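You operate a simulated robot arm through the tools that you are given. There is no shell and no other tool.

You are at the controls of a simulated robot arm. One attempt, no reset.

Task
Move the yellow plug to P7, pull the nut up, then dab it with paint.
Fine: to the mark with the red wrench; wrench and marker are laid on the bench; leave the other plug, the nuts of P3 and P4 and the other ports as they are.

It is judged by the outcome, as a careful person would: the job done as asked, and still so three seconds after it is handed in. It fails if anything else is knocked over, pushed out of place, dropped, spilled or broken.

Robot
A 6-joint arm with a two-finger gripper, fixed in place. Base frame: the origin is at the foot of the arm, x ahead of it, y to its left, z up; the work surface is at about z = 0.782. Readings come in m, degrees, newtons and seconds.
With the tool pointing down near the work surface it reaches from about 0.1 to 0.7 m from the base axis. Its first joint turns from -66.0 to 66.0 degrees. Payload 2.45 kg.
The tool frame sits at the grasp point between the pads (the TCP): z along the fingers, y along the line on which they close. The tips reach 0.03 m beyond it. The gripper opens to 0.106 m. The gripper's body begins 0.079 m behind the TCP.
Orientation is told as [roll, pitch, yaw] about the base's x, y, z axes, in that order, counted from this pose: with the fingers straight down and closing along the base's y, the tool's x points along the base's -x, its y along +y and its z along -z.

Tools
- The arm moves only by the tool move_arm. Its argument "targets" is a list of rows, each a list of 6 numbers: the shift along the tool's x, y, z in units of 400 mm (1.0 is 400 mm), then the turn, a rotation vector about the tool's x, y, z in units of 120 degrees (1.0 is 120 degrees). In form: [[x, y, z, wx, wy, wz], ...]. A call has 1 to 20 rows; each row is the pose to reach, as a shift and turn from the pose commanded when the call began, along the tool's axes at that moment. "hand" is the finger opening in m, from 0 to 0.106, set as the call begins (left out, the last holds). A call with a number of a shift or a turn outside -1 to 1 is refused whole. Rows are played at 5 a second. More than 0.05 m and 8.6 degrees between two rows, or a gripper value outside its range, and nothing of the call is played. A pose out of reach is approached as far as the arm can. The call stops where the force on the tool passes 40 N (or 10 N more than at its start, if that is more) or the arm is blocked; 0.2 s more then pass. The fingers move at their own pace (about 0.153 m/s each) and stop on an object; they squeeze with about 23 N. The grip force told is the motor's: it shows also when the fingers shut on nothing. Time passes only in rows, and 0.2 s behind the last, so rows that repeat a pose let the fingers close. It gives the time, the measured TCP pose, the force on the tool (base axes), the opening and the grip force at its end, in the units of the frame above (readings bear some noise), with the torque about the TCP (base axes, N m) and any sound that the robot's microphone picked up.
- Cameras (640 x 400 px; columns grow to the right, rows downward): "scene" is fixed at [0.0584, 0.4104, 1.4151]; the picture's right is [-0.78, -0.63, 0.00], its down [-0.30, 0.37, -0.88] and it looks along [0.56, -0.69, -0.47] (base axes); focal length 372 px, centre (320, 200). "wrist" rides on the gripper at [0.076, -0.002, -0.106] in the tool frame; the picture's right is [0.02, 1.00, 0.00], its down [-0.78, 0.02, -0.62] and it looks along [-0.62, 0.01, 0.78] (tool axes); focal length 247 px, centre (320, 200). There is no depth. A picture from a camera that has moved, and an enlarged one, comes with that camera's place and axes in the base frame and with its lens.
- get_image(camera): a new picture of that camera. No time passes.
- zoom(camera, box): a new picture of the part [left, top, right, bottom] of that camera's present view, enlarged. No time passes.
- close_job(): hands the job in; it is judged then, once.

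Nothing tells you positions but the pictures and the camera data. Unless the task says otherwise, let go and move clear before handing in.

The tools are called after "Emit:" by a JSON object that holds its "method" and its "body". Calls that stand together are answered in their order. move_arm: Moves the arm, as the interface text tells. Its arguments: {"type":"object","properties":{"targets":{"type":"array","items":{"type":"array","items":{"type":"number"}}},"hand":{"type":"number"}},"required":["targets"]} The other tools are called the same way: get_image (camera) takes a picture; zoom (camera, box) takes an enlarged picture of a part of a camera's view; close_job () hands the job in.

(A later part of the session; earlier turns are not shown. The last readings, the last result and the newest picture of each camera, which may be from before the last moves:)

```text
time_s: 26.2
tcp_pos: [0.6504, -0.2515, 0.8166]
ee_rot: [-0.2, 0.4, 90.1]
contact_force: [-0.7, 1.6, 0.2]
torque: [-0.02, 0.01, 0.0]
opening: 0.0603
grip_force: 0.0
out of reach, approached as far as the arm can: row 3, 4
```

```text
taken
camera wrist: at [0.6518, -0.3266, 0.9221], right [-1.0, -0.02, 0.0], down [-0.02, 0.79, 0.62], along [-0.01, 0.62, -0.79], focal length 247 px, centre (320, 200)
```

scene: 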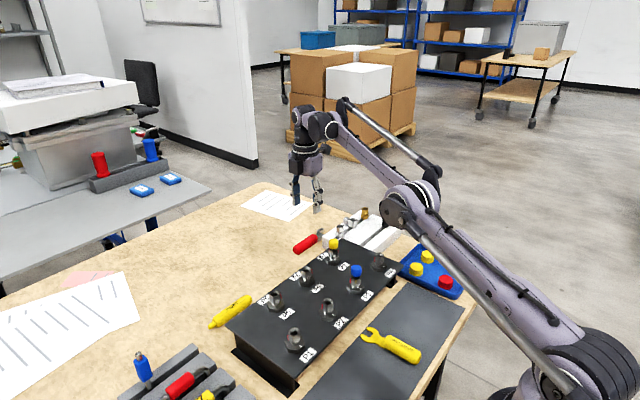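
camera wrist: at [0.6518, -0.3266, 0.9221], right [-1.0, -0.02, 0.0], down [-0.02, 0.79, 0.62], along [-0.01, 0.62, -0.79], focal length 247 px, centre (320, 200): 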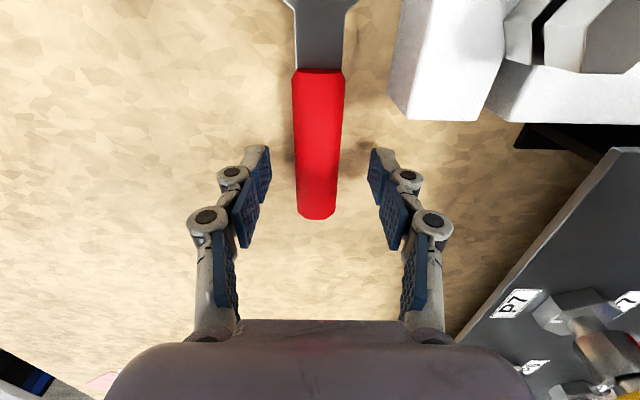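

In position at z≈0.817. Closing on the handle.

Emit:
{"method": "move_arm", "body": {"hand": 0.0, "targets": [[0, 0, 0, 0, 0, 0], [0, 0, 0, 0, 0, 0], [0, 0, 0, 0, 0, 0], [0, 0, 0, 0, 0, 0]]}}

Emit:
{"method": "get_image", "body": {"camera": "wrist"}}

Emit:
{"method": "zoom", "body": {"camera": "scene", "box": [270, 180, 370, 260]}}

```text
time_s: 27.2
tcp_pos: [0.6502, -0.2508, 0.8175]
ee_rot: [-0.1, 0.4, 90.3]
contact_force: [3.3, -0.5, 8.6]
torque: [-0.04, -0.04, 0.09]
opening: 0.0253
grip_force: 22.6
```

```text
taken
camera wrist: at [0.6519, -0.3265, 0.9226], right [-1.0, -0.02, 0.0], down [-0.02, 0.79, 0.62], along [-0.01, 0.62, -0.79], focal length 247 px, centre (320, 200)
```

wrist: 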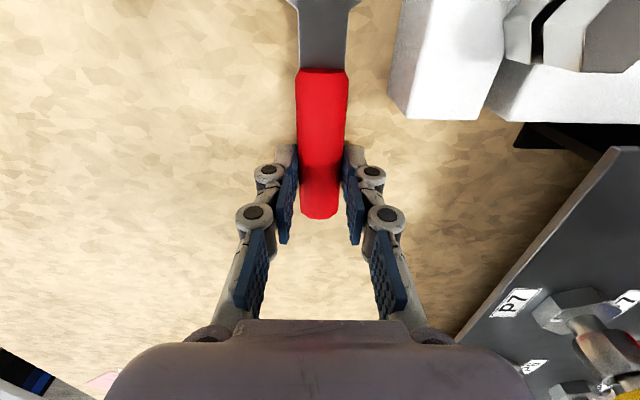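

```text
5.00 times, centred on (320, 220) of scene
camera zoom: at [0.0582, 0.4105, 1.4151], right [-0.78, -0.63, 0.0], down [-0.3, 0.37, -0.88], along [0.56, -0.69, -0.47], focal length 1862 px, centre (320, 100)
```

zoom: 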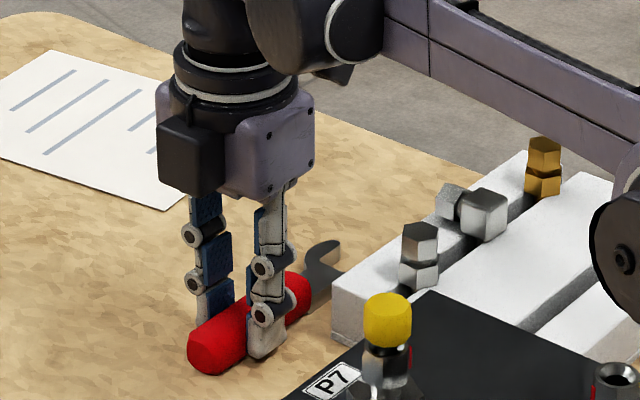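

The handle is held (25 mm). Lifting the wrench straight up, easing slightly toward the base.

Emit:
{"method": "move_arm", "body": {"targets": [[0, 0, -0.02, 0, 0, 0], [0, 0.01, -0.06, 0, 0, 0], [0, 0.025, -0.13, 0, 0, 0], [0, 0.05, -0.2, 0, 0, 0], [0, 0.075, -0.28, 0, 0, 0], [0, 0.075, -0.28, 0, 0, 0]]}}

Emit:
{"method": "get_image", "body": {"camera": "wrist"}}

Emit:
{"method": "zoom", "body": {"camera": "scene", "box": [270, 150, 390, 240]}}

```text
time_s: 28.6
tcp_pos: [0.6206, -0.2508, 0.9293]
ee_rot: [0.0, 0.4, 90.2]
contact_force: [0.9, -0.1, -1.2]
torque: [0.03, 0.02, 0.02]
opening: 0.0251
grip_force: 22.7
```

```text
taken
camera wrist: at [0.6216, -0.3259, 1.0358], right [-1.0, -0.02, 0.0], down [-0.02, 0.79, 0.62], along [-0.02, 0.62, -0.79], focal length 247 px, centre (320, 200)
```

wrist: 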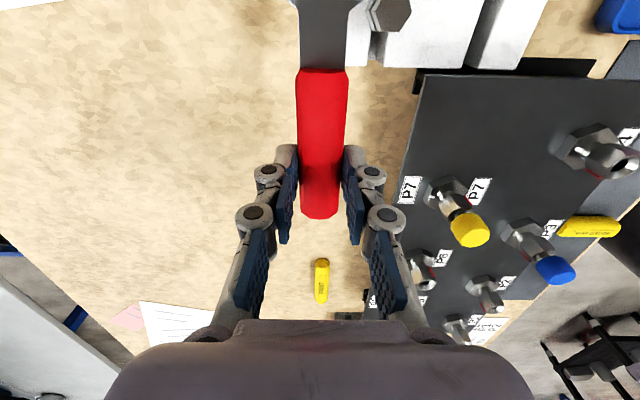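

```text
4.44 times, centred on (330, 195) of scene
camera zoom: at [0.0584, 0.4104, 1.4151], right [-0.78, -0.63, 0.0], down [-0.3, 0.37, -0.88], along [0.56, -0.69, -0.47], focal length 1655 px, centre (276, 222)
```

zoom: 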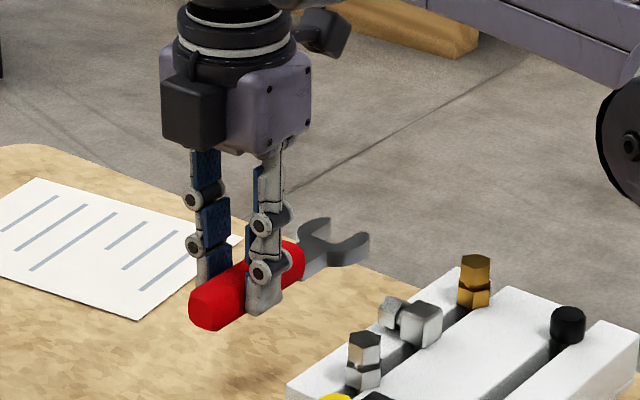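

The wrench is held level with the jaw forward. I'll zoom in to measure the jaw relative to the gripper.

Emit:
{"method": "zoom", "body": {"camera": "scene", "box": [300, 180, 350, 220]}}

Emit:
{"method": "zoom", "body": {"camera": "wrist", "box": [270, 0, 370, 80]}}

```text
10.00 times, centred on (325, 200) of scene
camera zoom: at [0.0584, 0.4104, 1.4151], right [-0.78, -0.63, 0.0], down [-0.3, 0.37, -0.88], along [0.56, -0.69, -0.47], focal length 3723 px, centre (270, 200)
```

zoom: 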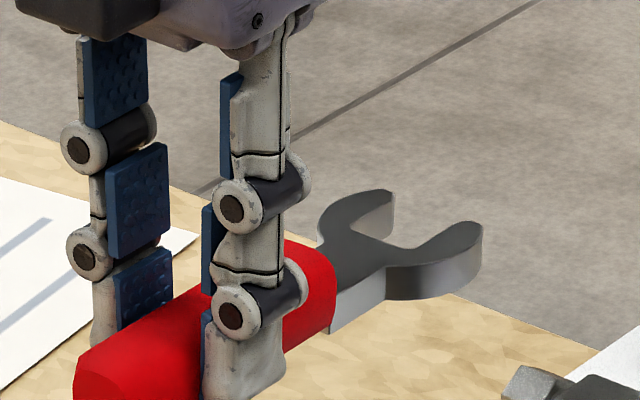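

```text
5.00 times, centred on (320, 40) of wrist
camera zoom: at [0.6216, -0.3259, 1.0358], right [-1.0, -0.02, 0.0], down [-0.02, 0.79, 0.62], along [-0.02, 0.62, -0.79], focal length 1235 px, centre (320, 1000)
```

zoom: 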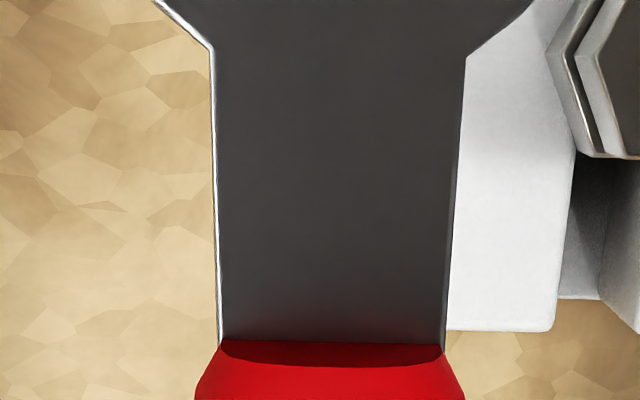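

The jaw geometry in tool coordinates: jaw root ≈84 mm and tips ≈110 mm ahead of the TCP, wrench plane ≈22 mm below the TCP. I'll rotate to yaw 0 so the handle points to +x from P7, stopping about 45 mm short of engagement.

Emit:
{"method": "move_arm", "body": {"targets": [[-0.014, -0.005, -0.02, 0, 0, 0.07], [-0.028, -0.01, -0.03, 0, 0, 0.14], [-0.042, -0.015, -0.03, 0, 0, 0.21], [-0.056, -0.02, -0.03, 0, 0, 0.28], [-0.07, -0.025, -0.03, 0, 0, 0.35], [-0.084, -0.03, -0.03, 0, 0, 0.42], [-0.098, -0.035, -0.03, 0, 0, 0.49], [-0.112, -0.04, -0.03, 0, 0, 0.56], [-0.126, -0.045, -0.03, 0, 0, 0.63], [-0.14, -0.048, -0.03, 0, 0, 0.7], [-0.151, -0.051, -0.03, 0, 0, 0.752], [-0.151, -0.051, -0.03, 0, 0, 0.752]]}}

Emit:
{"method": "get_image", "body": {"camera": "wrist"}}

Emit:
{"method": "zoom", "body": {"camera": "scene", "box": [290, 190, 390, 270]}}

```text
time_s: 31.2
tcp_pos: [0.6403, -0.1913, 0.9403]
ee_rot: [-0.2, 0.0, -0.2]
contact_force: [0.4, 0.1, -1.8]
torque: [0.0, -0.07, -0.02]
opening: 0.0251
grip_force: 23.3
```

```text
taken
camera wrist: at [0.563, -0.1913, 1.0446], right [-0.02, 1.0, -0.01], down [0.78, 0.02, 0.62], along [0.62, 0.01, -0.78], focal length 247 px, centre (320, 200)
```

wrist: 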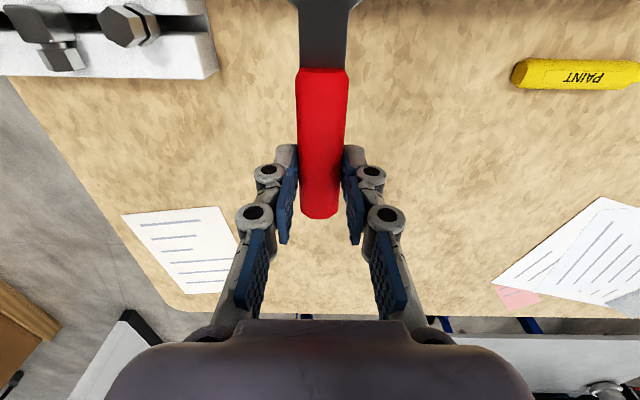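

```text
5.00 times, centred on (340, 230) of scene
camera zoom: at [0.0584, 0.4104, 1.4151], right [-0.78, -0.63, 0.0], down [-0.3, 0.37, -0.88], along [0.56, -0.69, -0.47], focal length 1862 px, centre (220, 50)
```

zoom: 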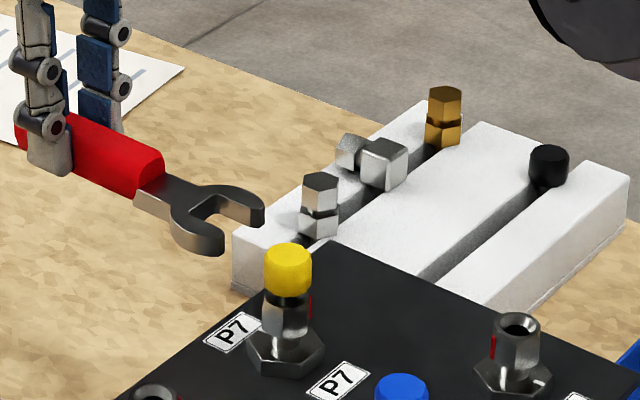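

The wrench is oriented with the jaw facing P7. Lowering to nut height, still short of contact.

Emit:
{"method": "move_arm", "body": {"targets": [[0, 0, 0.04, 0, 0, 0], [0, 0, 0.08, 0, 0, 0], [0, 0, 0.111, 0, 0, 0], [0, 0, 0.111, 0, 0, 0]]}}

Emit:
{"method": "zoom", "body": {"camera": "scene", "box": [300, 225, 360, 273]}}

Emit:
{"method": "zoom", "body": {"camera": "wrist", "box": [270, 0, 370, 80]}}

```text
time_s: 32.2
tcp_pos: [0.6398, -0.1899, 0.8949]
ee_rot: [-0.4, 0.0, -0.1]
contact_force: [1.0, 0.0, -1.2]
torque: [0.02, -0.04, 0.01]
opening: 0.0252
grip_force: 23.3
```

```text
8.33 times, centred on (330, 249) of scene
camera zoom: at [0.0584, 0.4104, 1.4151], right [-0.78, -0.63, 0.0], down [-0.3, 0.37, -0.88], along [0.56, -0.69, -0.47], focal length 3103 px, centre (237, -208)
```

zoom: 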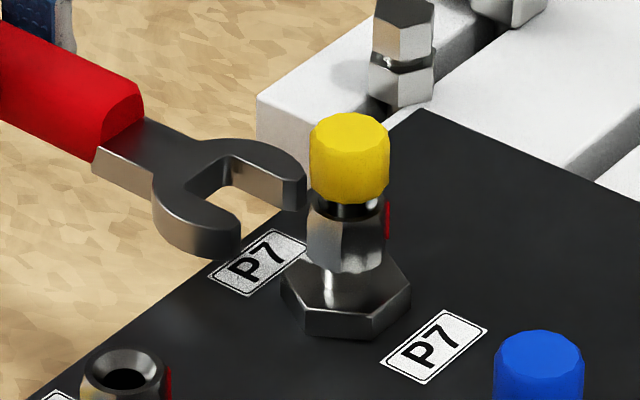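

```text
5.00 times, centred on (320, 40) of wrist
camera zoom: at [0.5638, -0.1907, 1.0001], right [-0.02, 1.0, -0.01], down [0.78, 0.02, 0.62], along [0.62, 0.01, -0.78], focal length 1235 px, centre (320, 1000)
```

zoom: 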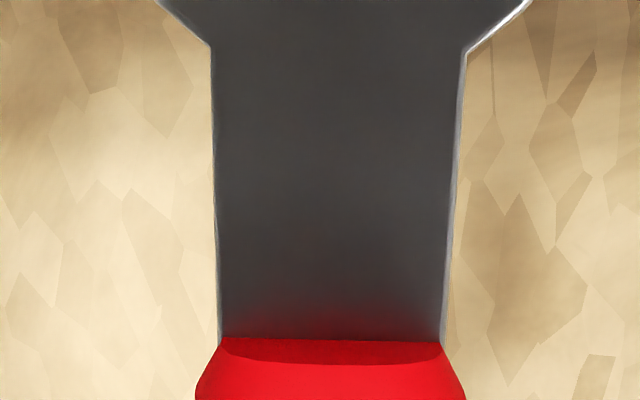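

In the scene view the wrench sits about 9 mm lower than the nut's hex, since its plate isn't on the handle's centreline. I'll raise it and inspect lateral alignment with a tight zoom.

Emit:
{"method": "move_arm", "body": {"targets": [[0, 0, -0.012, 0, 0, 0], [0, 0, -0.0215, 0, 0, 0], [0, 0, -0.0215, 0, 0, 0]]}}

Emit:
{"method": "zoom", "body": {"camera": "scene", "box": [308, 228, 348, 260]}}

```text
time_s: 33.0
tcp_pos: [0.6403, -0.1911, 0.9036]
ee_rot: [-0.2, 0.0, -0.1]
contact_force: [0.1, -0.7, -0.6]
torque: [0.02, -0.04, -0.01]
opening: 0.0253
grip_force: 23.4
```

```text
12.50 times, centred on (328, 244) of scene
camera zoom: at [0.0584, 0.4104, 1.4151], right [-0.78, -0.63, 0.0], down [-0.3, 0.37, -0.88], along [0.56, -0.69, -0.47], focal length 4654 px, centre (220, -350)
```

zoom: 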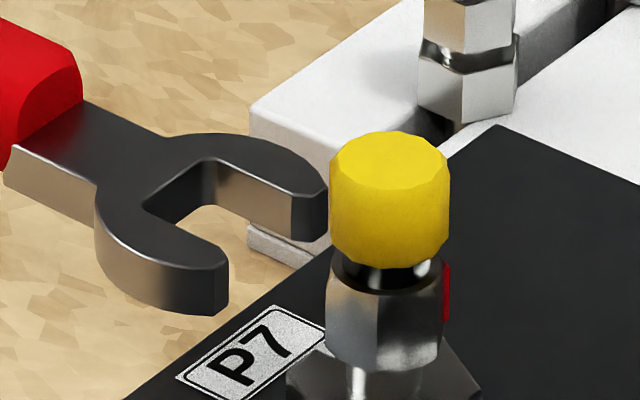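

Heights now match (wrench within the nut's hex), and the jaw is about 1 mm off to −y. I'll shift slightly and advance until the tips are just beside the nut's leading corner.

Emit:
{"method": "move_arm", "body": {"targets": [[0.02, 0.003, 0, 0, 0, 0], [0.04, 0.003, 0, 0, 0, 0], [0.055, 0.003, 0, 0, 0, 0], [0.055, 0.003, 0, 0, 0, 0]]}}

Emit:
{"method": "zoom", "body": {"camera": "scene", "box": [308, 228, 348, 260]}}

```text
time_s: 34.0
tcp_pos: [0.6186, -0.1903, 0.9033]
ee_rot: [-0.3, 0.0, -0.1]
contact_force: [0.5, 1.0, -0.4]
torque: [-0.01, -0.05, 0.01]
opening: 0.0251
grip_force: 23.2
```

```text
12.50 times, centred on (328, 244) of scene
camera zoom: at [0.0584, 0.4104, 1.4151], right [-0.78, -0.63, 0.0], down [-0.3, 0.37, -0.88], along [0.56, -0.69, -0.47], focal length 4654 px, centre (220, -350)
```

zoom: 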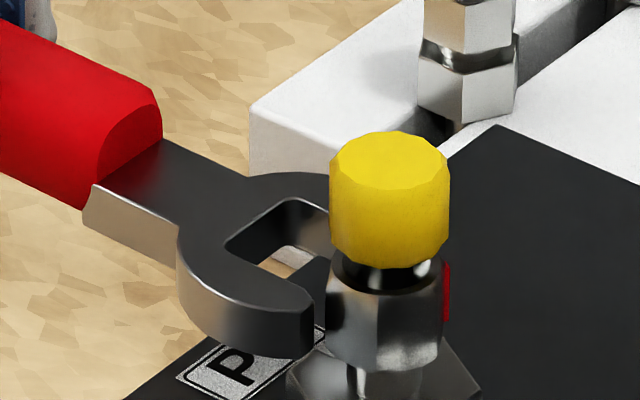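

I'll zoom tighter on the jaw/nut gap before engaging.

Emit:
{"method": "zoom", "body": {"camera": "scene", "box": [320, 238, 340, 254]}}

```text
16.00 times, centred on (330, 246) of scene
camera zoom: at [0.0584, 0.4104, 1.4151], right [-0.78, -0.63, 0.0], down [-0.3, 0.37, -0.88], along [0.56, -0.69, -0.47], focal length 5957 px, centre (160, -536)
```

zoom: 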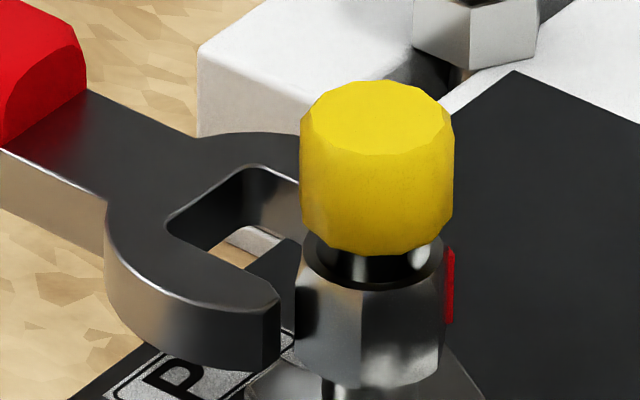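

Clearance looks right on both sides. Advancing onto the nut in small steps while watching the force.

Emit:
{"method": "move_arm", "body": {"targets": [[0.01, 0, 0, 0, 0, 0], [0.02, 0, 0, 0, 0, 0], [0.03, 0, 0, 0, 0, 0], [0.036, 0, 0, 0, 0, 0], [0.036, 0, 0, 0, 0, 0]]}}

Emit:
{"method": "zoom", "body": {"camera": "scene", "box": [320, 238, 340, 254]}}

```text
time_s: 35.2
tcp_pos: [0.604, -0.1891, 0.9047]
ee_rot: [-0.4, 0.0, -0.1]
contact_force: [0.0, 0.2, -2.1]
torque: [0.0, -0.05, 0.01]
opening: 0.0251
grip_force: 22.9
```

```text
16.00 times, centred on (330, 246) of scene
camera zoom: at [0.0584, 0.4104, 1.4151], right [-0.78, -0.63, 0.0], down [-0.3, 0.37, -0.88], along [0.56, -0.69, -0.47], focal length 5957 px, centre (160, -536)
```

zoom: 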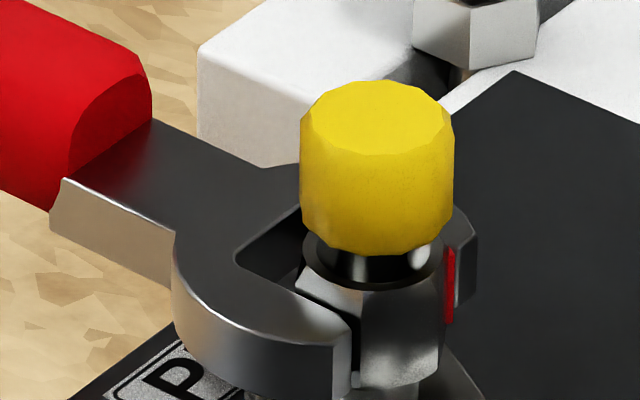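

The nut is entering the jaw with no contact force. Seating the last few millimetres.

Emit:
{"method": "move_arm", "body": {"targets": [[0.008, 0, 0, 0, 0, 0], [0.014, 0, 0, 0, 0, 0], [0.019, 0, 0, 0, 0, 0], [0.019, 0, 0, 0, 0, 0]]}}

Emit:
{"method": "zoom", "body": {"camera": "scene", "box": [320, 238, 340, 254]}}

```text
time_s: 36.2
tcp_pos: [0.5979, -0.1905, 0.9042]
ee_rot: [-0.4, -0.2, 0.0]
contact_force: [16.7, -0.8, 2.6]
torque: [-0.02, -0.09, 0.12]
opening: 0.0255
grip_force: 22.4
```

```text
16.00 times, centred on (330, 246) of scene
camera zoom: at [0.0587, 0.4104, 1.4151], right [-0.78, -0.63, 0.0], down [-0.3, 0.37, -0.88], along [0.56, -0.69, -0.47], focal length 5957 px, centre (160, -536)
```

zoom: 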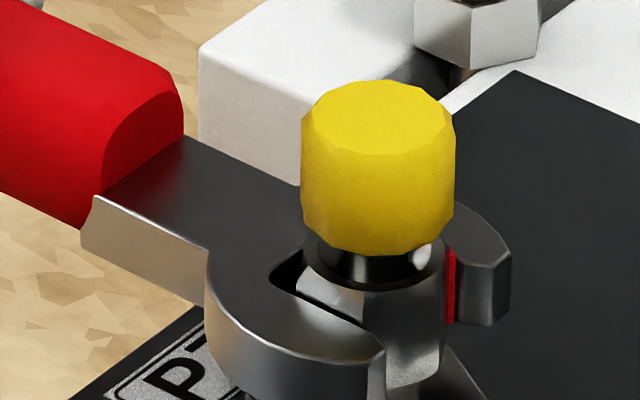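

The wrench is fully seated on the nut (root contact). I'll ease off about 1 mm and turn clockwise (tightening) about the nut axis by 30° as a first test.

Emit:
{"method": "move_arm", "body": {"targets": [[-0.003, 0, 0, 0, 0, 0], [-0.002, -0.022, 0, 0, 0, 0.0417], [0.0008, -0.0438, 0, 0, 0, 0.0833], [0.0056, -0.0652, 0, 0, 0, 0.125], [0.0122, -0.0862, 0, 0, 0, 0.1667], [0.0206, -0.1065, 0, 0, 0, 0.2083], [0.0308, -0.126, 0, 0, 0, 0.25], [0.0308, -0.126, 0, 0, 0, 0.25]]}}

Emit:
{"method": "zoom", "body": {"camera": "scene", "box": [316, 234, 346, 258]}}

```text
time_s: 38.0
tcp_pos: [0.5844, -0.2385, 0.9042]
ee_rot: [-0.2, -0.2, -30.2]
contact_force: [10.9, -3.0, -3.0]
torque: [-0.15, -0.48, -0.31]
opening: 0.0255
grip_force: 23.0
```

```text
16.00 times, centred on (331, 246) of scene
camera zoom: at [0.0587, 0.4103, 1.4152], right [-0.78, -0.63, 0.0], down [-0.3, 0.37, -0.88], along [0.56, -0.69, -0.47], focal length 5957 px, centre (144, -536)
```

zoom: 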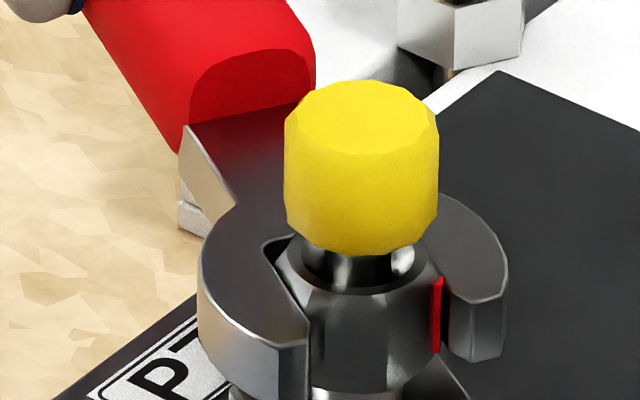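

The nut turns with the wrench. Continuing clockwise another 60° with a slightly larger radius to relieve the root contact.

Emit:
{"method": "move_arm", "body": {"targets": [[-0.0015, -0.0222, 0, 0, 0, 0.0417], [0.0014, -0.0442, 0, 0, 0, 0.0833], [0.0062, -0.0659, 0, 0, 0, 0.125], [0.0129, -0.087, 0, 0, 0, 0.1667], [0.0214, -0.1076, 0, 0, 0, 0.2083], [0.0316, -0.1273, 0, 0, 0, 0.25], [0.0435, -0.146, 0, 0, 0, 0.2917], [0.0571, -0.1636, 0, 0, 0, 0.3333], [0.0721, -0.18, 0, 0, 0, 0.375], [0.0884, -0.195, 0, 0, 0, 0.4167], [0.106, -0.2085, 0, 0, 0, 0.4583], [0.1248, -0.2204, 0, 0, 0, 0.5], [0.1248, -0.2204, 0, 0, 0, 0.5]]}}

Emit:
{"method": "zoom", "body": {"camera": "scene", "box": [306, 220, 366, 268]}}

Emit:
{"method": "get_image", "body": {"camera": "scene"}}

```text
time_s: 40.8
tcp_pos: [0.496, -0.2926, 0.9054]
ee_rot: [0.0, -0.4, -90.2]
contact_force: [5.2, -0.1, -1.7]
torque: [-0.15, -0.11, -0.57]
opening: 0.0257
grip_force: 23.0
```

```text
8.33 times, centred on (336, 244) of scene
camera zoom: at [0.0585, 0.4104, 1.4151], right [-0.78, -0.63, 0.0], down [-0.3, 0.37, -0.88], along [0.56, -0.69, -0.47], focal length 3103 px, centre (187, -167)
```

zoom: 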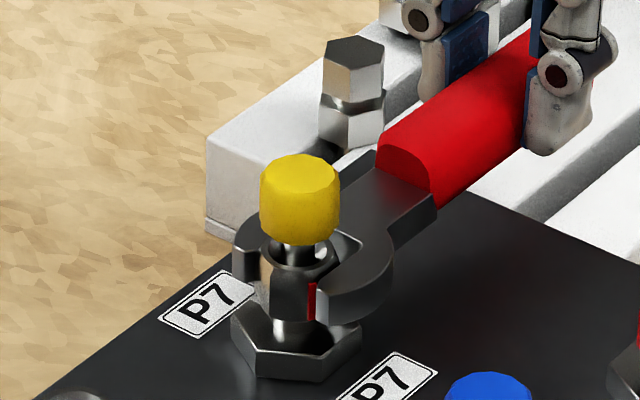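

```text
taken
```

scene: 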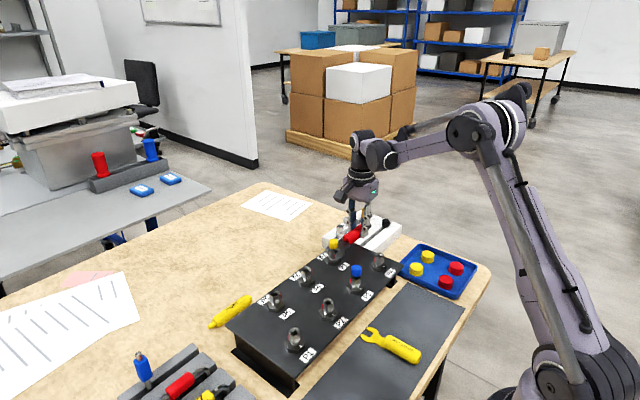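

The red mark has moved 90° around to the near side, as expected. Turning the remaining 30° of this stroke.

Emit:
{"method": "move_arm", "body": {"targets": [[0.001, -0.0222, 0, 0, 0, 0.0417], [0.0039, -0.0442, 0, 0, 0, 0.0833], [0.0087, -0.0659, 0, 0, 0, 0.125], [0.0153, -0.087, 0, 0, 0, 0.1667], [0.0238, -0.1076, 0, 0, 0, 0.2083], [0.0341, -0.1273, 0, 0, 0, 0.25], [0.0341, -0.1273, 0, 0, 0, 0.25]]}}

Emit:
{"method": "zoom", "body": {"camera": "scene", "box": [316, 234, 346, 258]}}

Emit:
{"method": "zoom", "body": {"camera": "scene", "box": [306, 190, 406, 270]}}

```text
time_s: 42.4
tcp_pos: [0.4449, -0.2778, 0.9046]
ee_rot: [0.2, -0.3, -120.2]
contact_force: [4.4, -0.5, -1.5]
torque: [-0.07, -0.05, -0.4]
opening: 0.0261
grip_force: 22.9
```

```text
16.00 times, centred on (331, 246) of scene
camera zoom: at [0.0585, 0.4104, 1.4151], right [-0.78, -0.63, 0.0], down [-0.3, 0.37, -0.88], along [0.56, -0.69, -0.47], focal length 5957 px, centre (144, -536)
```

zoom: 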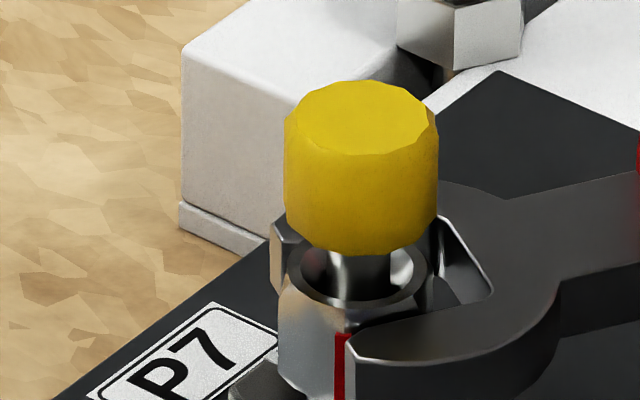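

```text
5.00 times, centred on (356, 230) of scene
camera zoom: at [0.0585, 0.4104, 1.4151], right [-0.78, -0.63, 0.0], down [-0.3, 0.37, -0.88], along [0.56, -0.69, -0.47], focal length 1862 px, centre (140, 50)
```

zoom: 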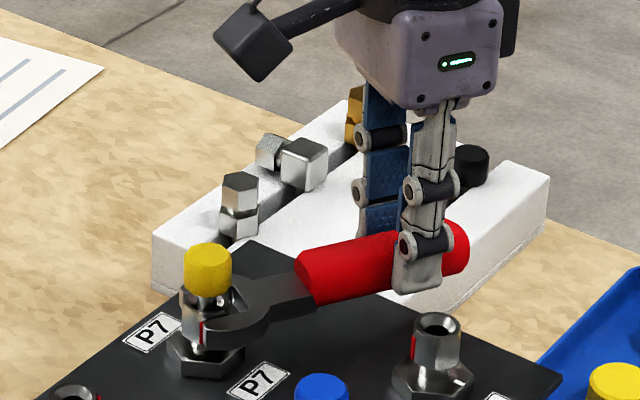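

The nut moved a full 120° and is sinking slightly, which confirms clockwise is the tightening direction. I'll withdraw the wrench radially, then lift.

Emit:
{"method": "move_arm", "body": {"targets": [[-0.02, 0, 0, 0, 0, 0], [-0.045, 0, 0, 0, 0, 0], [-0.07, 0, 0, 0, 0, 0], [-0.1, 0, 0, 0, 0, 0], [-0.1, 0, -0.08, 0, 0, 0], [-0.1, 0, -0.17, 0, 0, 0], [-0.1, 0, -0.17, 0, 0, 0]]}}

Emit:
{"method": "zoom", "body": {"camera": "scene", "box": [316, 234, 346, 258]}}

Emit:
{"method": "get_image", "body": {"camera": "wrist"}}

```text
time_s: 44.0
tcp_pos: [0.4264, -0.3127, 0.9744]
ee_rot: [0.1, -0.4, -120.2]
contact_force: [0.3, 0.5, -1.3]
torque: [-0.03, 0.01, 0.05]
opening: 0.0254
grip_force: 23.0
```

```text
16.00 times, centred on (331, 246) of scene
camera zoom: at [0.0584, 0.4104, 1.4151], right [-0.78, -0.63, 0.0], down [-0.3, 0.37, -0.88], along [0.56, -0.69, -0.47], focal length 5957 px, centre (144, -536)
```

zoom: 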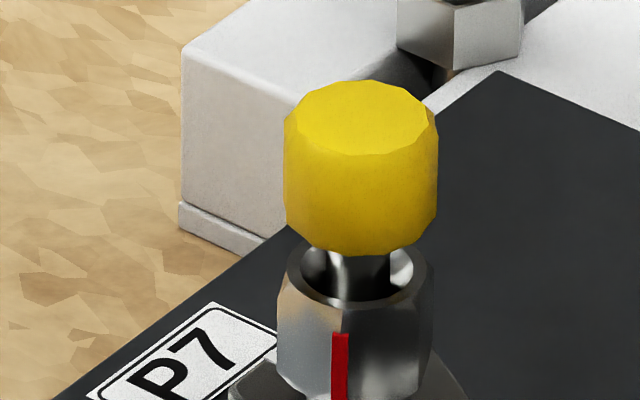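

```text
taken
camera wrist: at [0.4626, -0.2441, 1.079], right [0.88, -0.48, 0.0], down [-0.38, -0.68, 0.63], along [-0.3, -0.55, -0.78], focal length 247 px, centre (320, 200)
```

wrist: 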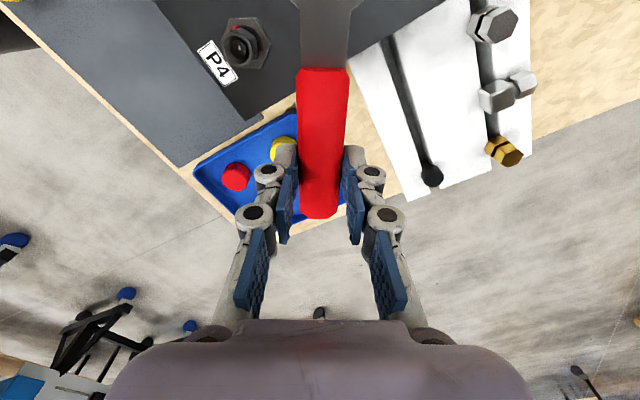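

The nut has dropped about 4 mm per 120°, so I'll run the second stroke a bit lower. Swinging the wrench back high over the ports to the +x side.

Emit:
{"method": "move_arm", "body": {"targets": [[0.0356, 0.0207, 0, 0, 0, -0.0666], [0.0712, 0.0415, 0, 0, 0, -0.1333], [0.1068, 0.0622, 0, 0, 0, -0.2], [0.1424, 0.0829, 0, 0, 0, -0.2666], [0.178, 0.1037, 0, 0, 0, -0.3333], [0.2136, 0.1244, 0, 0, 0, -0.4], [0.2492, 0.1451, 0, 0, 0, -0.4666], [0.2848, 0.1658, 0, 0, 0, -0.5333], [0.3204, 0.1866, 0, 0, 0, -0.6], [0.356, 0.2073, 0, 0, 0, -0.6666], [0.3916, 0.228, 0, 0, 0, -0.7333], [0.4272, 0.2488, 0, 0, 0, -0.8], [0.4628, 0.2695, 0, 0, 0, -0.8666], [0.4984, 0.2902, 0, 0, 0, -0.9333], [0.534, 0.311, 0, 0, 0, -1.0], [0.534, 0.311, 0, 0, 0, -1.0]]}}

Emit:
{"method": "get_image", "body": {"camera": "wrist"}}

Emit:
{"method": "zoom", "body": {"camera": "scene", "box": [290, 190, 390, 270]}}

```text
time_s: 47.4
tcp_pos: [0.6414, -0.1887, 0.9724]
ee_rot: [-0.3, -0.1, 0.0]
contact_force: [-0.4, 0.3, -2.0]
torque: [0.03, -0.04, 0.0]
opening: 0.0253
grip_force: 22.8
```

```text
taken
camera wrist: at [0.5641, -0.1896, 1.0779], right [-0.02, 1.0, -0.01], down [0.78, 0.02, 0.62], along [0.62, 0.01, -0.78], focal length 247 px, centre (320, 200)
```

wrist: 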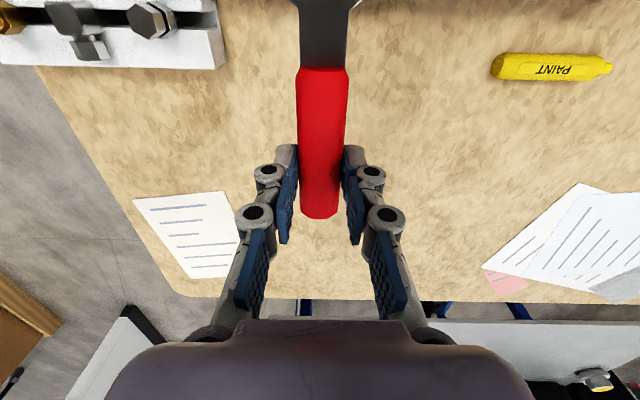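

```text
5.00 times, centred on (340, 230) of scene
camera zoom: at [0.0584, 0.4104, 1.4151], right [-0.78, -0.63, 0.0], down [-0.3, 0.37, -0.88], along [0.56, -0.69, -0.47], focal length 1862 px, centre (220, 50)
```

zoom: 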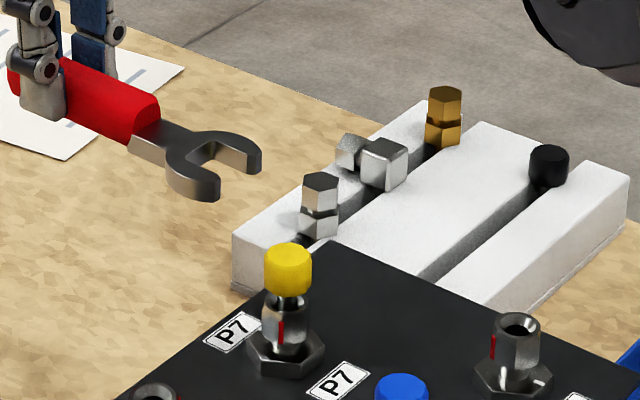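

Back in the approach position. Lowering to just under the previous height, then checking before engaging.

Emit:
{"method": "move_arm", "body": {"targets": [[0, -0.002, 0.06, 0, 0, 0], [0, -0.002, 0.12, 0, 0, 0], [0, -0.002, 0.18, 0, 0, 0], [0.03, -0.002, 0.18, 0, 0, 0], [0.055, -0.002, 0.18, 0, 0, 0], [0.055, -0.002, 0.18, 0, 0, 0]]}}

Emit:
{"method": "zoom", "body": {"camera": "scene", "box": [316, 234, 346, 258]}}

```text
time_s: 48.8
tcp_pos: [0.6172, -0.191, 0.9014]
ee_rot: [-0.3, 0.0, -0.1]
contact_force: [-0.4, 0.4, -1.1]
torque: [-0.01, -0.02, 0.0]
opening: 0.0256
grip_force: 22.3
```

```text
16.00 times, centred on (331, 246) of scene
camera zoom: at [0.0584, 0.4104, 1.4151], right [-0.78, -0.63, 0.0], down [-0.3, 0.37, -0.88], along [0.56, -0.69, -0.47], focal length 5957 px, centre (144, -536)
```

zoom: 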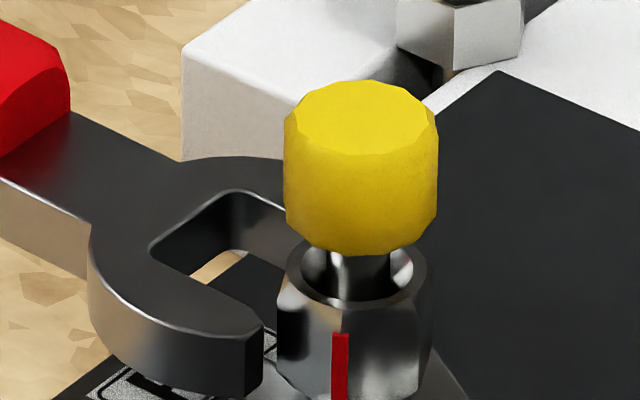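

Height relative to the nut looks good for the whole second stroke. Advancing to seat the jaw again.

Emit:
{"method": "move_arm", "body": {"targets": [[0.01, 0.0015, -0.003, 0, 0, 0], [0.02, 0.0015, -0.003, 0, 0, 0], [0.03, 0.0015, -0.003, 0, 0, 0], [0.04, 0.0015, -0.003, 0, 0, 0], [0.047, 0.0015, -0.003, 0, 0, 0], [0.047, 0.0015, -0.003, 0, 0, 0]]}}

Emit:
{"method": "zoom", "body": {"camera": "scene", "box": [316, 234, 346, 258]}}

```text
time_s: 50.2
tcp_pos: [0.5989, -0.1889, 0.9012]
ee_rot: [-0.3, 0.0, -0.1]
contact_force: [1.0, -1.7, -1.5]
torque: [-0.09, -0.02, 0.21]
opening: 0.0255
grip_force: 23.2
```

```text
16.00 times, centred on (331, 246) of scene
camera zoom: at [0.0584, 0.4104, 1.4152], right [-0.78, -0.63, 0.0], down [-0.3, 0.37, -0.88], along [0.56, -0.69, -0.47], focal length 5957 px, centre (144, -536)
```

zoom: 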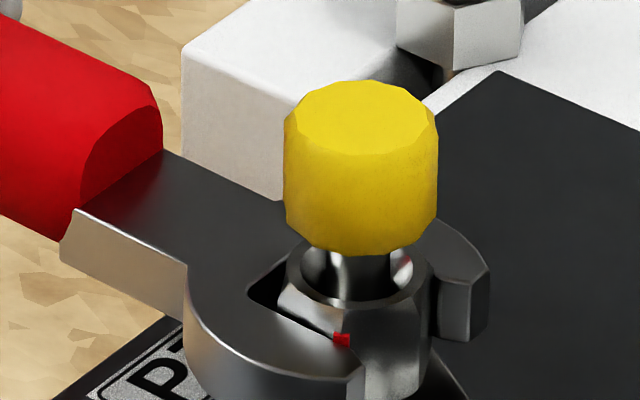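

The jaw is on the nut with almost no side load. Turning clockwise the next 60°.

Emit:
{"method": "move_arm", "body": {"targets": [[0.001, -0.0222, 0, 0, 0, 0.0417], [0.0039, -0.0442, 0, 0, 0, 0.0833], [0.0087, -0.0659, 0, 0, 0, 0.125], [0.0153, -0.087, 0, 0, 0, 0.1667], [0.0238, -0.1076, 0, 0, 0, 0.2083], [0.0341, -0.1273, 0, 0, 0, 0.25], [0.046, -0.146, 0, 0, 0, 0.2917], [0.0595, -0.1636, 0, 0, 0, 0.3333], [0.0745, -0.18, 0, 0, 0, 0.375], [0.0909, -0.195, 0, 0, 0, 0.4167], [0.1085, -0.2085, 0, 0, 0, 0.4583], [0.1273, -0.2204, 0, 0, 0, 0.5], [0.1273, -0.2204, 0, 0, 0, 0.5]]}}

Emit:
{"method": "zoom", "body": {"camera": "scene", "box": [311, 230, 351, 262]}}

```text
time_s: 53.0
tcp_pos: [0.5485, -0.2764, 0.9024]
ee_rot: [-0.1, -0.2, -60.1]
contact_force: [2.8, 12.6, -4.0]
torque: [0.22, -0.13, -0.47]
opening: 0.0255
grip_force: 23.3
```

```text
12.50 times, centred on (331, 246) of scene
camera zoom: at [0.0585, 0.4107, 1.415], right [-0.78, -0.63, 0.0], down [-0.3, 0.37, -0.88], along [0.56, -0.69, -0.47], focal length 4654 px, centre (182, -375)
```

zoom: 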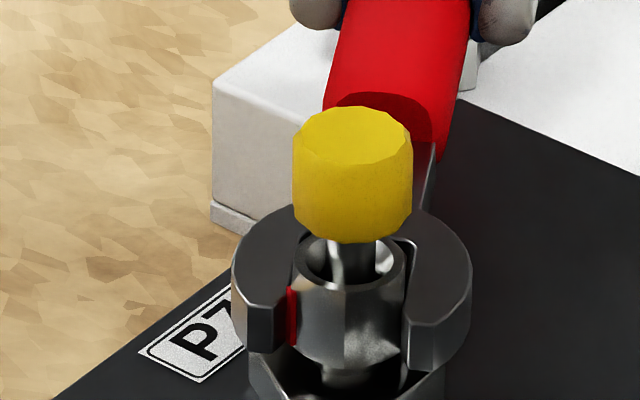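

The red mark is now at about 60°, on the way to the white index at 0°. Turning the last 60°.

Emit:
{"method": "move_arm", "body": {"targets": [[0.001, -0.0222, 0, 0, 0, 0.0417], [0.0039, -0.0442, 0, 0, 0, 0.0833], [0.0087, -0.0659, 0, 0, 0, 0.125], [0.0153, -0.087, 0, 0, 0, 0.1667], [0.0238, -0.1076, 0, 0, 0, 0.2083], [0.0341, -0.1273, 0, 0, 0, 0.25], [0.046, -0.146, 0, 0, 0, 0.2917], [0.0595, -0.1636, 0, 0, 0, 0.3333], [0.0745, -0.18, 0, 0, 0, 0.375], [0.0909, -0.195, 0, 0, 0, 0.4167], [0.1085, -0.2085, 0, 0, 0, 0.4583], [0.1273, -0.2204, 0, 0, 0, 0.5], [0.1273, -0.2204, 0, 0, 0, 0.5]]}}

Emit:
{"method": "zoom", "body": {"camera": "scene", "box": [311, 230, 351, 262]}}

Emit:
{"method": "get_image", "body": {"camera": "wrist"}}

```text
time_s: 55.8
tcp_pos: [0.4485, -0.276, 0.9019]
ee_rot: [0.2, 0.0, -120.2]
contact_force: [20.1, 9.9, -4.6]
torque: [0.29, -0.41, -0.53]
opening: 0.0253
grip_force: 23.1
```

```text
12.50 times, centred on (331, 246) of scene
camera zoom: at [0.0589, 0.4106, 1.415], right [-0.78, -0.63, 0.0], down [-0.3, 0.37, -0.88], along [0.55, -0.69, -0.47], focal length 4654 px, centre (182, -375)
```

zoom: 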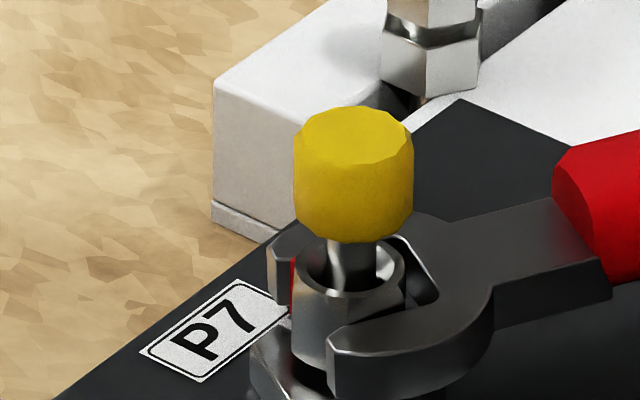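

```text
taken
camera wrist: at [0.4843, -0.2084, 1.0072], right [0.88, -0.48, 0.0], down [-0.38, -0.68, 0.62], along [-0.3, -0.55, -0.78], focal length 247 px, centre (320, 200)
```

wrist: 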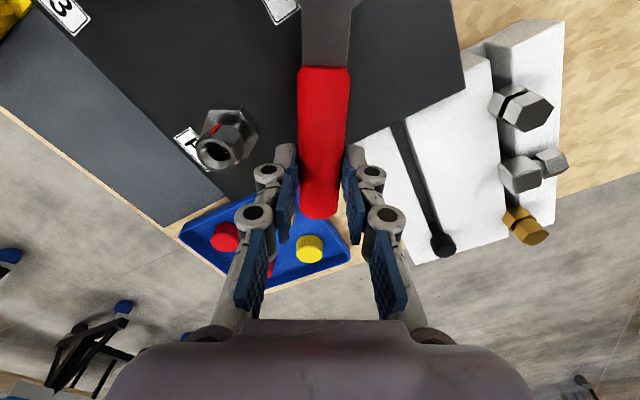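

The handle has completed the stroke; tangential load rose to ~12 N. I'll withdraw the wrench and look at P7 from the +x side to check red against white.

Emit:
{"method": "move_arm", "body": {"targets": [[-0.02, 0, 0, 0, 0, 0], [-0.045, 0, 0, 0, 0, 0], [-0.07, 0, 0, 0, 0, 0], [-0.1, 0, 0, 0, 0, 0], [-0.1, 0, -0.08, 0, 0, 0], [-0.1, 0, -0.17, 0, 0, 0], [-0.1, 0, -0.17, 0, 0, 0]]}}

Emit:
{"method": "move_arm", "body": {"targets": [[0.022, 0.025, 0, 0, 0, 0.0625], [0.045, 0.05, 0, 0, 0, 0.125], [0.067, 0.074, 0, 0, 0, 0.1875], [0.09, 0.098, 0, 0, 0, 0.25], [0.112, 0.123, 0, 0, 0, 0.3125], [0.134, 0.147, 0, 0, 0, 0.375], [0.157, 0.172, 0, 0, 0, 0.4375], [0.179, 0.196, 0, 0, 0, 0.5], [0.179, 0.196, 0, 0, 0, 0.5]]}}

Emit:
{"method": "get_image", "body": {"camera": "wrist"}}

Emit:
{"method": "zoom", "body": {"camera": "scene", "box": [311, 230, 351, 262]}}

```text
time_s: 57.4
tcp_pos: [0.4264, -0.3136, 0.9705]
ee_rot: [0.2, -0.3, -120.1]
contact_force: [0.1, 0.0, -1.7]
torque: [-0.03, 0.01, -0.03]
opening: 0.0253
grip_force: 23.3
```

```text
time_s: 59.4
tcp_pos: [0.5298, -0.2897, 0.9699]
ee_rot: [0.3, 0.0, 179.8]
contact_force: [0.7, -0.1, -0.9]
torque: [0.02, 0.01, -0.02]
opening: 0.0252
grip_force: 23.2
```

```text
taken
camera wrist: at [0.6059, -0.287, 1.0753], right [0.02, -1.0, 0.01], down [-0.78, -0.01, 0.62], along [-0.62, -0.02, -0.78], focal length 247 px, centre (320, 200)
```

wrist: 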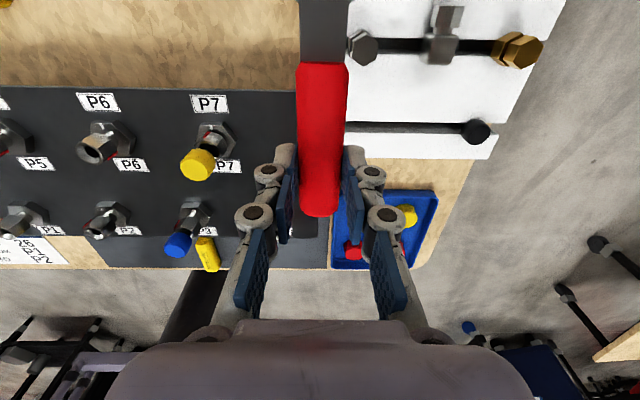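

```text
12.50 times, centred on (331, 246) of scene
camera zoom: at [0.0584, 0.4104, 1.4151], right [-0.78, -0.63, 0.0], down [-0.3, 0.37, -0.88], along [0.56, -0.69, -0.47], focal length 4654 px, centre (182, -375)
```

zoom: 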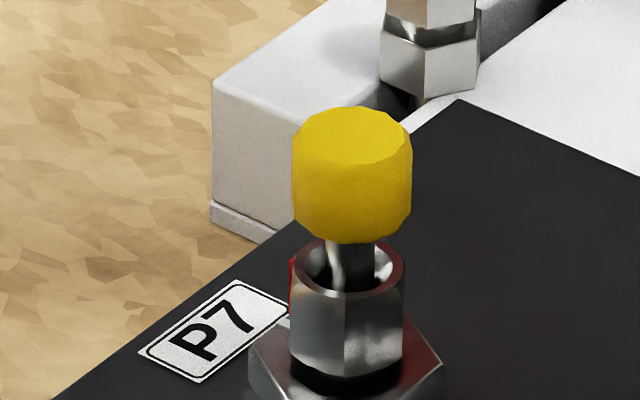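

Emit:
{"method": "zoom", "body": {"camera": "wrist", "box": [180, 90, 250, 190]}}

Emit:
{"method": "zoom", "body": {"camera": "wrist", "box": [190, 110, 240, 150]}}

```text
4.00 times, centred on (215, 140) of wrist
camera zoom: at [0.6059, -0.287, 1.0753], right [0.02, -1.0, 0.01], down [-0.78, -0.01, 0.62], along [-0.62, -0.02, -0.78], focal length 988 px, centre (740, 440)
```

zoom: 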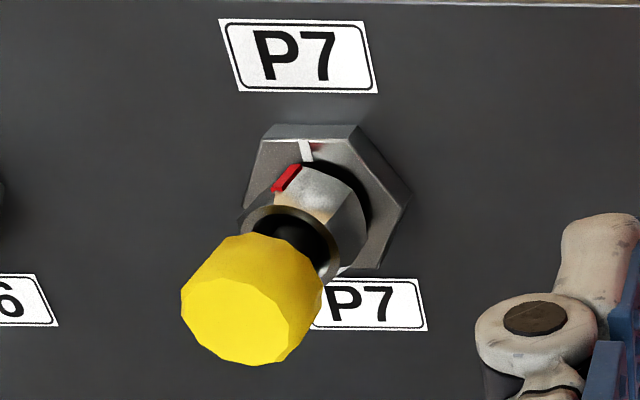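

```text
10.00 times, centred on (215, 130) of wrist
camera zoom: at [0.6059, -0.287, 1.0753], right [0.02, -1.0, 0.01], down [-0.78, -0.01, 0.62], along [-0.62, -0.02, -0.78], focal length 2470 px, centre (1370, 900)
```

zoom: 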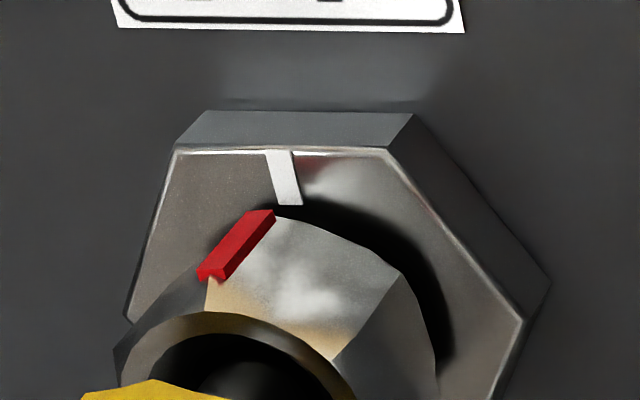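

The red mark is close to, but perhaps a few degrees short of, the white index. I'll measure the nut's corner angle more precisely with high zooms.

Emit:
{"method": "zoom", "body": {"camera": "scene", "box": [324, 244, 344, 260]}}

Emit:
{"method": "zoom", "body": {"camera": "scene", "box": [296, 264, 316, 280]}}

Emit:
{"method": "zoom", "body": {"camera": "wrist", "box": [200, 115, 230, 139]}}

```text
16.00 times, centred on (334, 252) of scene
camera zoom: at [0.0584, 0.4104, 1.4151], right [-0.78, -0.63, 0.0], down [-0.3, 0.37, -0.88], along [0.56, -0.69, -0.47], focal length 5957 px, centre (96, -632)
```

zoom: 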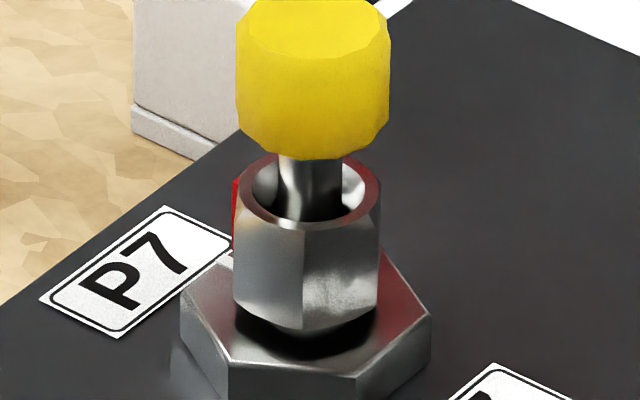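

```text
16.00 times, centred on (306, 272) of scene
camera zoom: at [0.0584, 0.4104, 1.4151], right [-0.78, -0.63, 0.0], down [-0.3, 0.37, -0.88], along [0.56, -0.69, -0.47], focal length 5957 px, centre (544, -952)
```

zoom: 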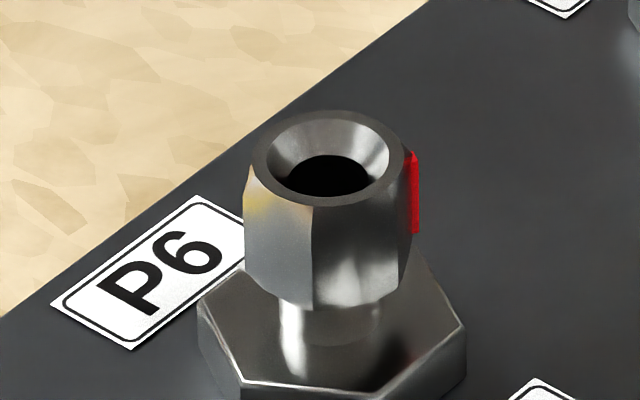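

```text
16.00 times, centred on (215, 127) of wrist
camera zoom: at [0.6059, -0.287, 1.0753], right [0.02, -1.0, 0.01], down [-0.78, -0.01, 0.62], along [-0.62, -0.02, -0.78], focal length 3952 px, centre (2000, 1368)
```

zoom: 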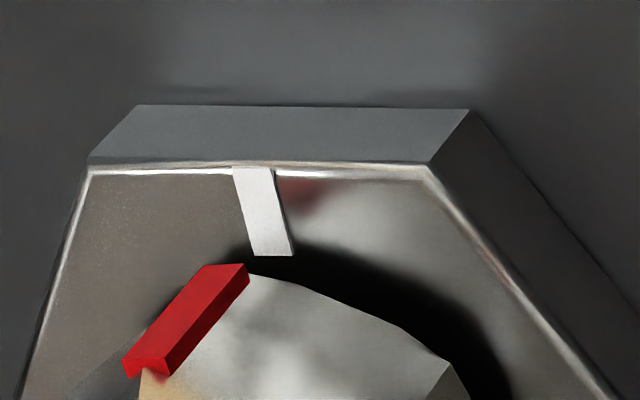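

Careful measurement puts the red mark about 5° short of white (jaw play). I'll re-engage from the +x side and turn roughly 5° further; first swinging the wrench back at height.

Emit:
{"method": "move_arm", "body": {"targets": [[0.0117, -0.0066, -0.03, 0, 0, -0.0666], [0.0234, -0.0132, -0.0375, 0, 0, -0.1333], [0.0351, -0.0198, -0.0375, 0, 0, -0.2], [0.0468, -0.0264, -0.0375, 0, 0, -0.2666], [0.0585, -0.033, -0.0375, 0, 0, -0.3333], [0.0702, -0.0396, -0.0375, 0, 0, -0.4], [0.0819, -0.0462, -0.0375, 0, 0, -0.4666], [0.0936, -0.0528, -0.0375, 0, 0, -0.5333], [0.1053, -0.0594, -0.0375, 0, 0, -0.6], [0.117, -0.066, -0.0375, 0, 0, -0.6666], [0.1287, -0.0726, -0.0375, 0, 0, -0.7333], [0.1404, -0.0792, -0.0375, 0, 0, -0.8], [0.1521, -0.0858, -0.0375, 0, 0, -0.8666], [0.1638, -0.0924, -0.0375, 0, 0, -0.9333], [0.1755, -0.099, -0.0375, 0, 0, -1.0], [0.1755, -0.099, -0.0375, 0, 0, -1.0]]}}

```text
time_s: 62.8
tcp_pos: [0.5995, -0.2504, 0.9859]
ee_rot: [-0.3, -0.3, -59.9]
contact_force: [-0.4, 0.3, -0.5]
torque: [-0.04, 0.0, -0.02]
opening: 0.0253
grip_force: 22.7
```

Continuing the swing to yaw +5° at the approach point, 45 mm out from P7.

Emit:
{"method": "move_arm", "body": {"targets": [[0.0118, 0.0202, 0, 0, 0, -0.06], [0.0235, 0.0403, 0, 0, 0, -0.12], [0.0353, 0.0605, 0, 0, 0, -0.18], [0.0471, 0.0807, 0, 0, 0, -0.24], [0.0588, 0.1008, 0, 0, 0, -0.3], [0.0706, 0.121, 0, 0, 0, -0.36], [0.0824, 0.1412, 0, 0, 0, -0.42], [0.0941, 0.1613, 0.02, 0, 0, -0.48], [0.1059, 0.1815, 0.04, 0, 0, -0.541], [0.1059, 0.1815, 0.04, 0, 0, -0.541]]}}

```text
time_s: 65.0
tcp_pos: [0.6437, -0.176, 0.9701]
ee_rot: [-0.3, 0.0, 4.9]
contact_force: [0.9, -0.6, -1.4]
torque: [0.03, -0.05, 0.02]
opening: 0.0256
grip_force: 22.5
```

In line with the jaw axis. Lowering to nut height and advancing part-way.

Emit:
{"method": "move_arm", "body": {"targets": [[0, -0.0015, 0.06, 0, 0, 0], [0, -0.0015, 0.12, 0, 0, 0], [0, -0.0015, 0.177, 0, 0, 0], [0.03, -0.0015, 0.177, 0, 0, 0], [0.06, -0.0015, 0.177, 0, 0, 0], [0.06, -0.0015, 0.177, 0, 0, 0]]}}

Emit:
{"method": "zoom", "body": {"camera": "scene", "box": [320, 240, 340, 256]}}

```text
time_s: 66.4
tcp_pos: [0.6225, -0.1776, 0.8968]
ee_rot: [-0.5, -0.9, 4.9]
contact_force: [38.5, 3.9, 3.3]
torque: [0.11, -1.14, 0.04]
opening: 0.0259
grip_force: 23.0
```

```text
16.00 times, centred on (330, 248) of scene
camera zoom: at [0.0592, 0.4105, 1.4151], right [-0.78, -0.63, 0.0], down [-0.3, 0.37, -0.88], along [0.55, -0.69, -0.47], focal length 5957 px, centre (160, -568)
```

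zoom: 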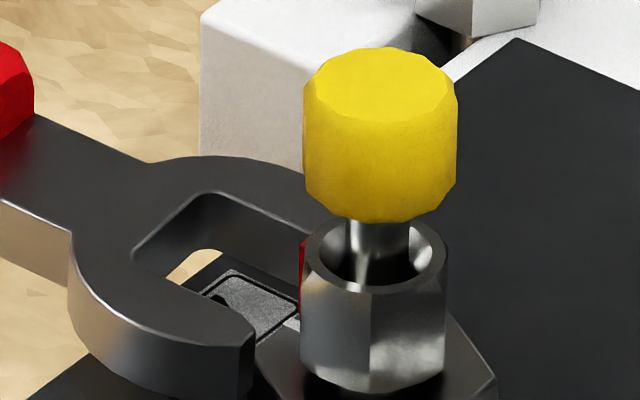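

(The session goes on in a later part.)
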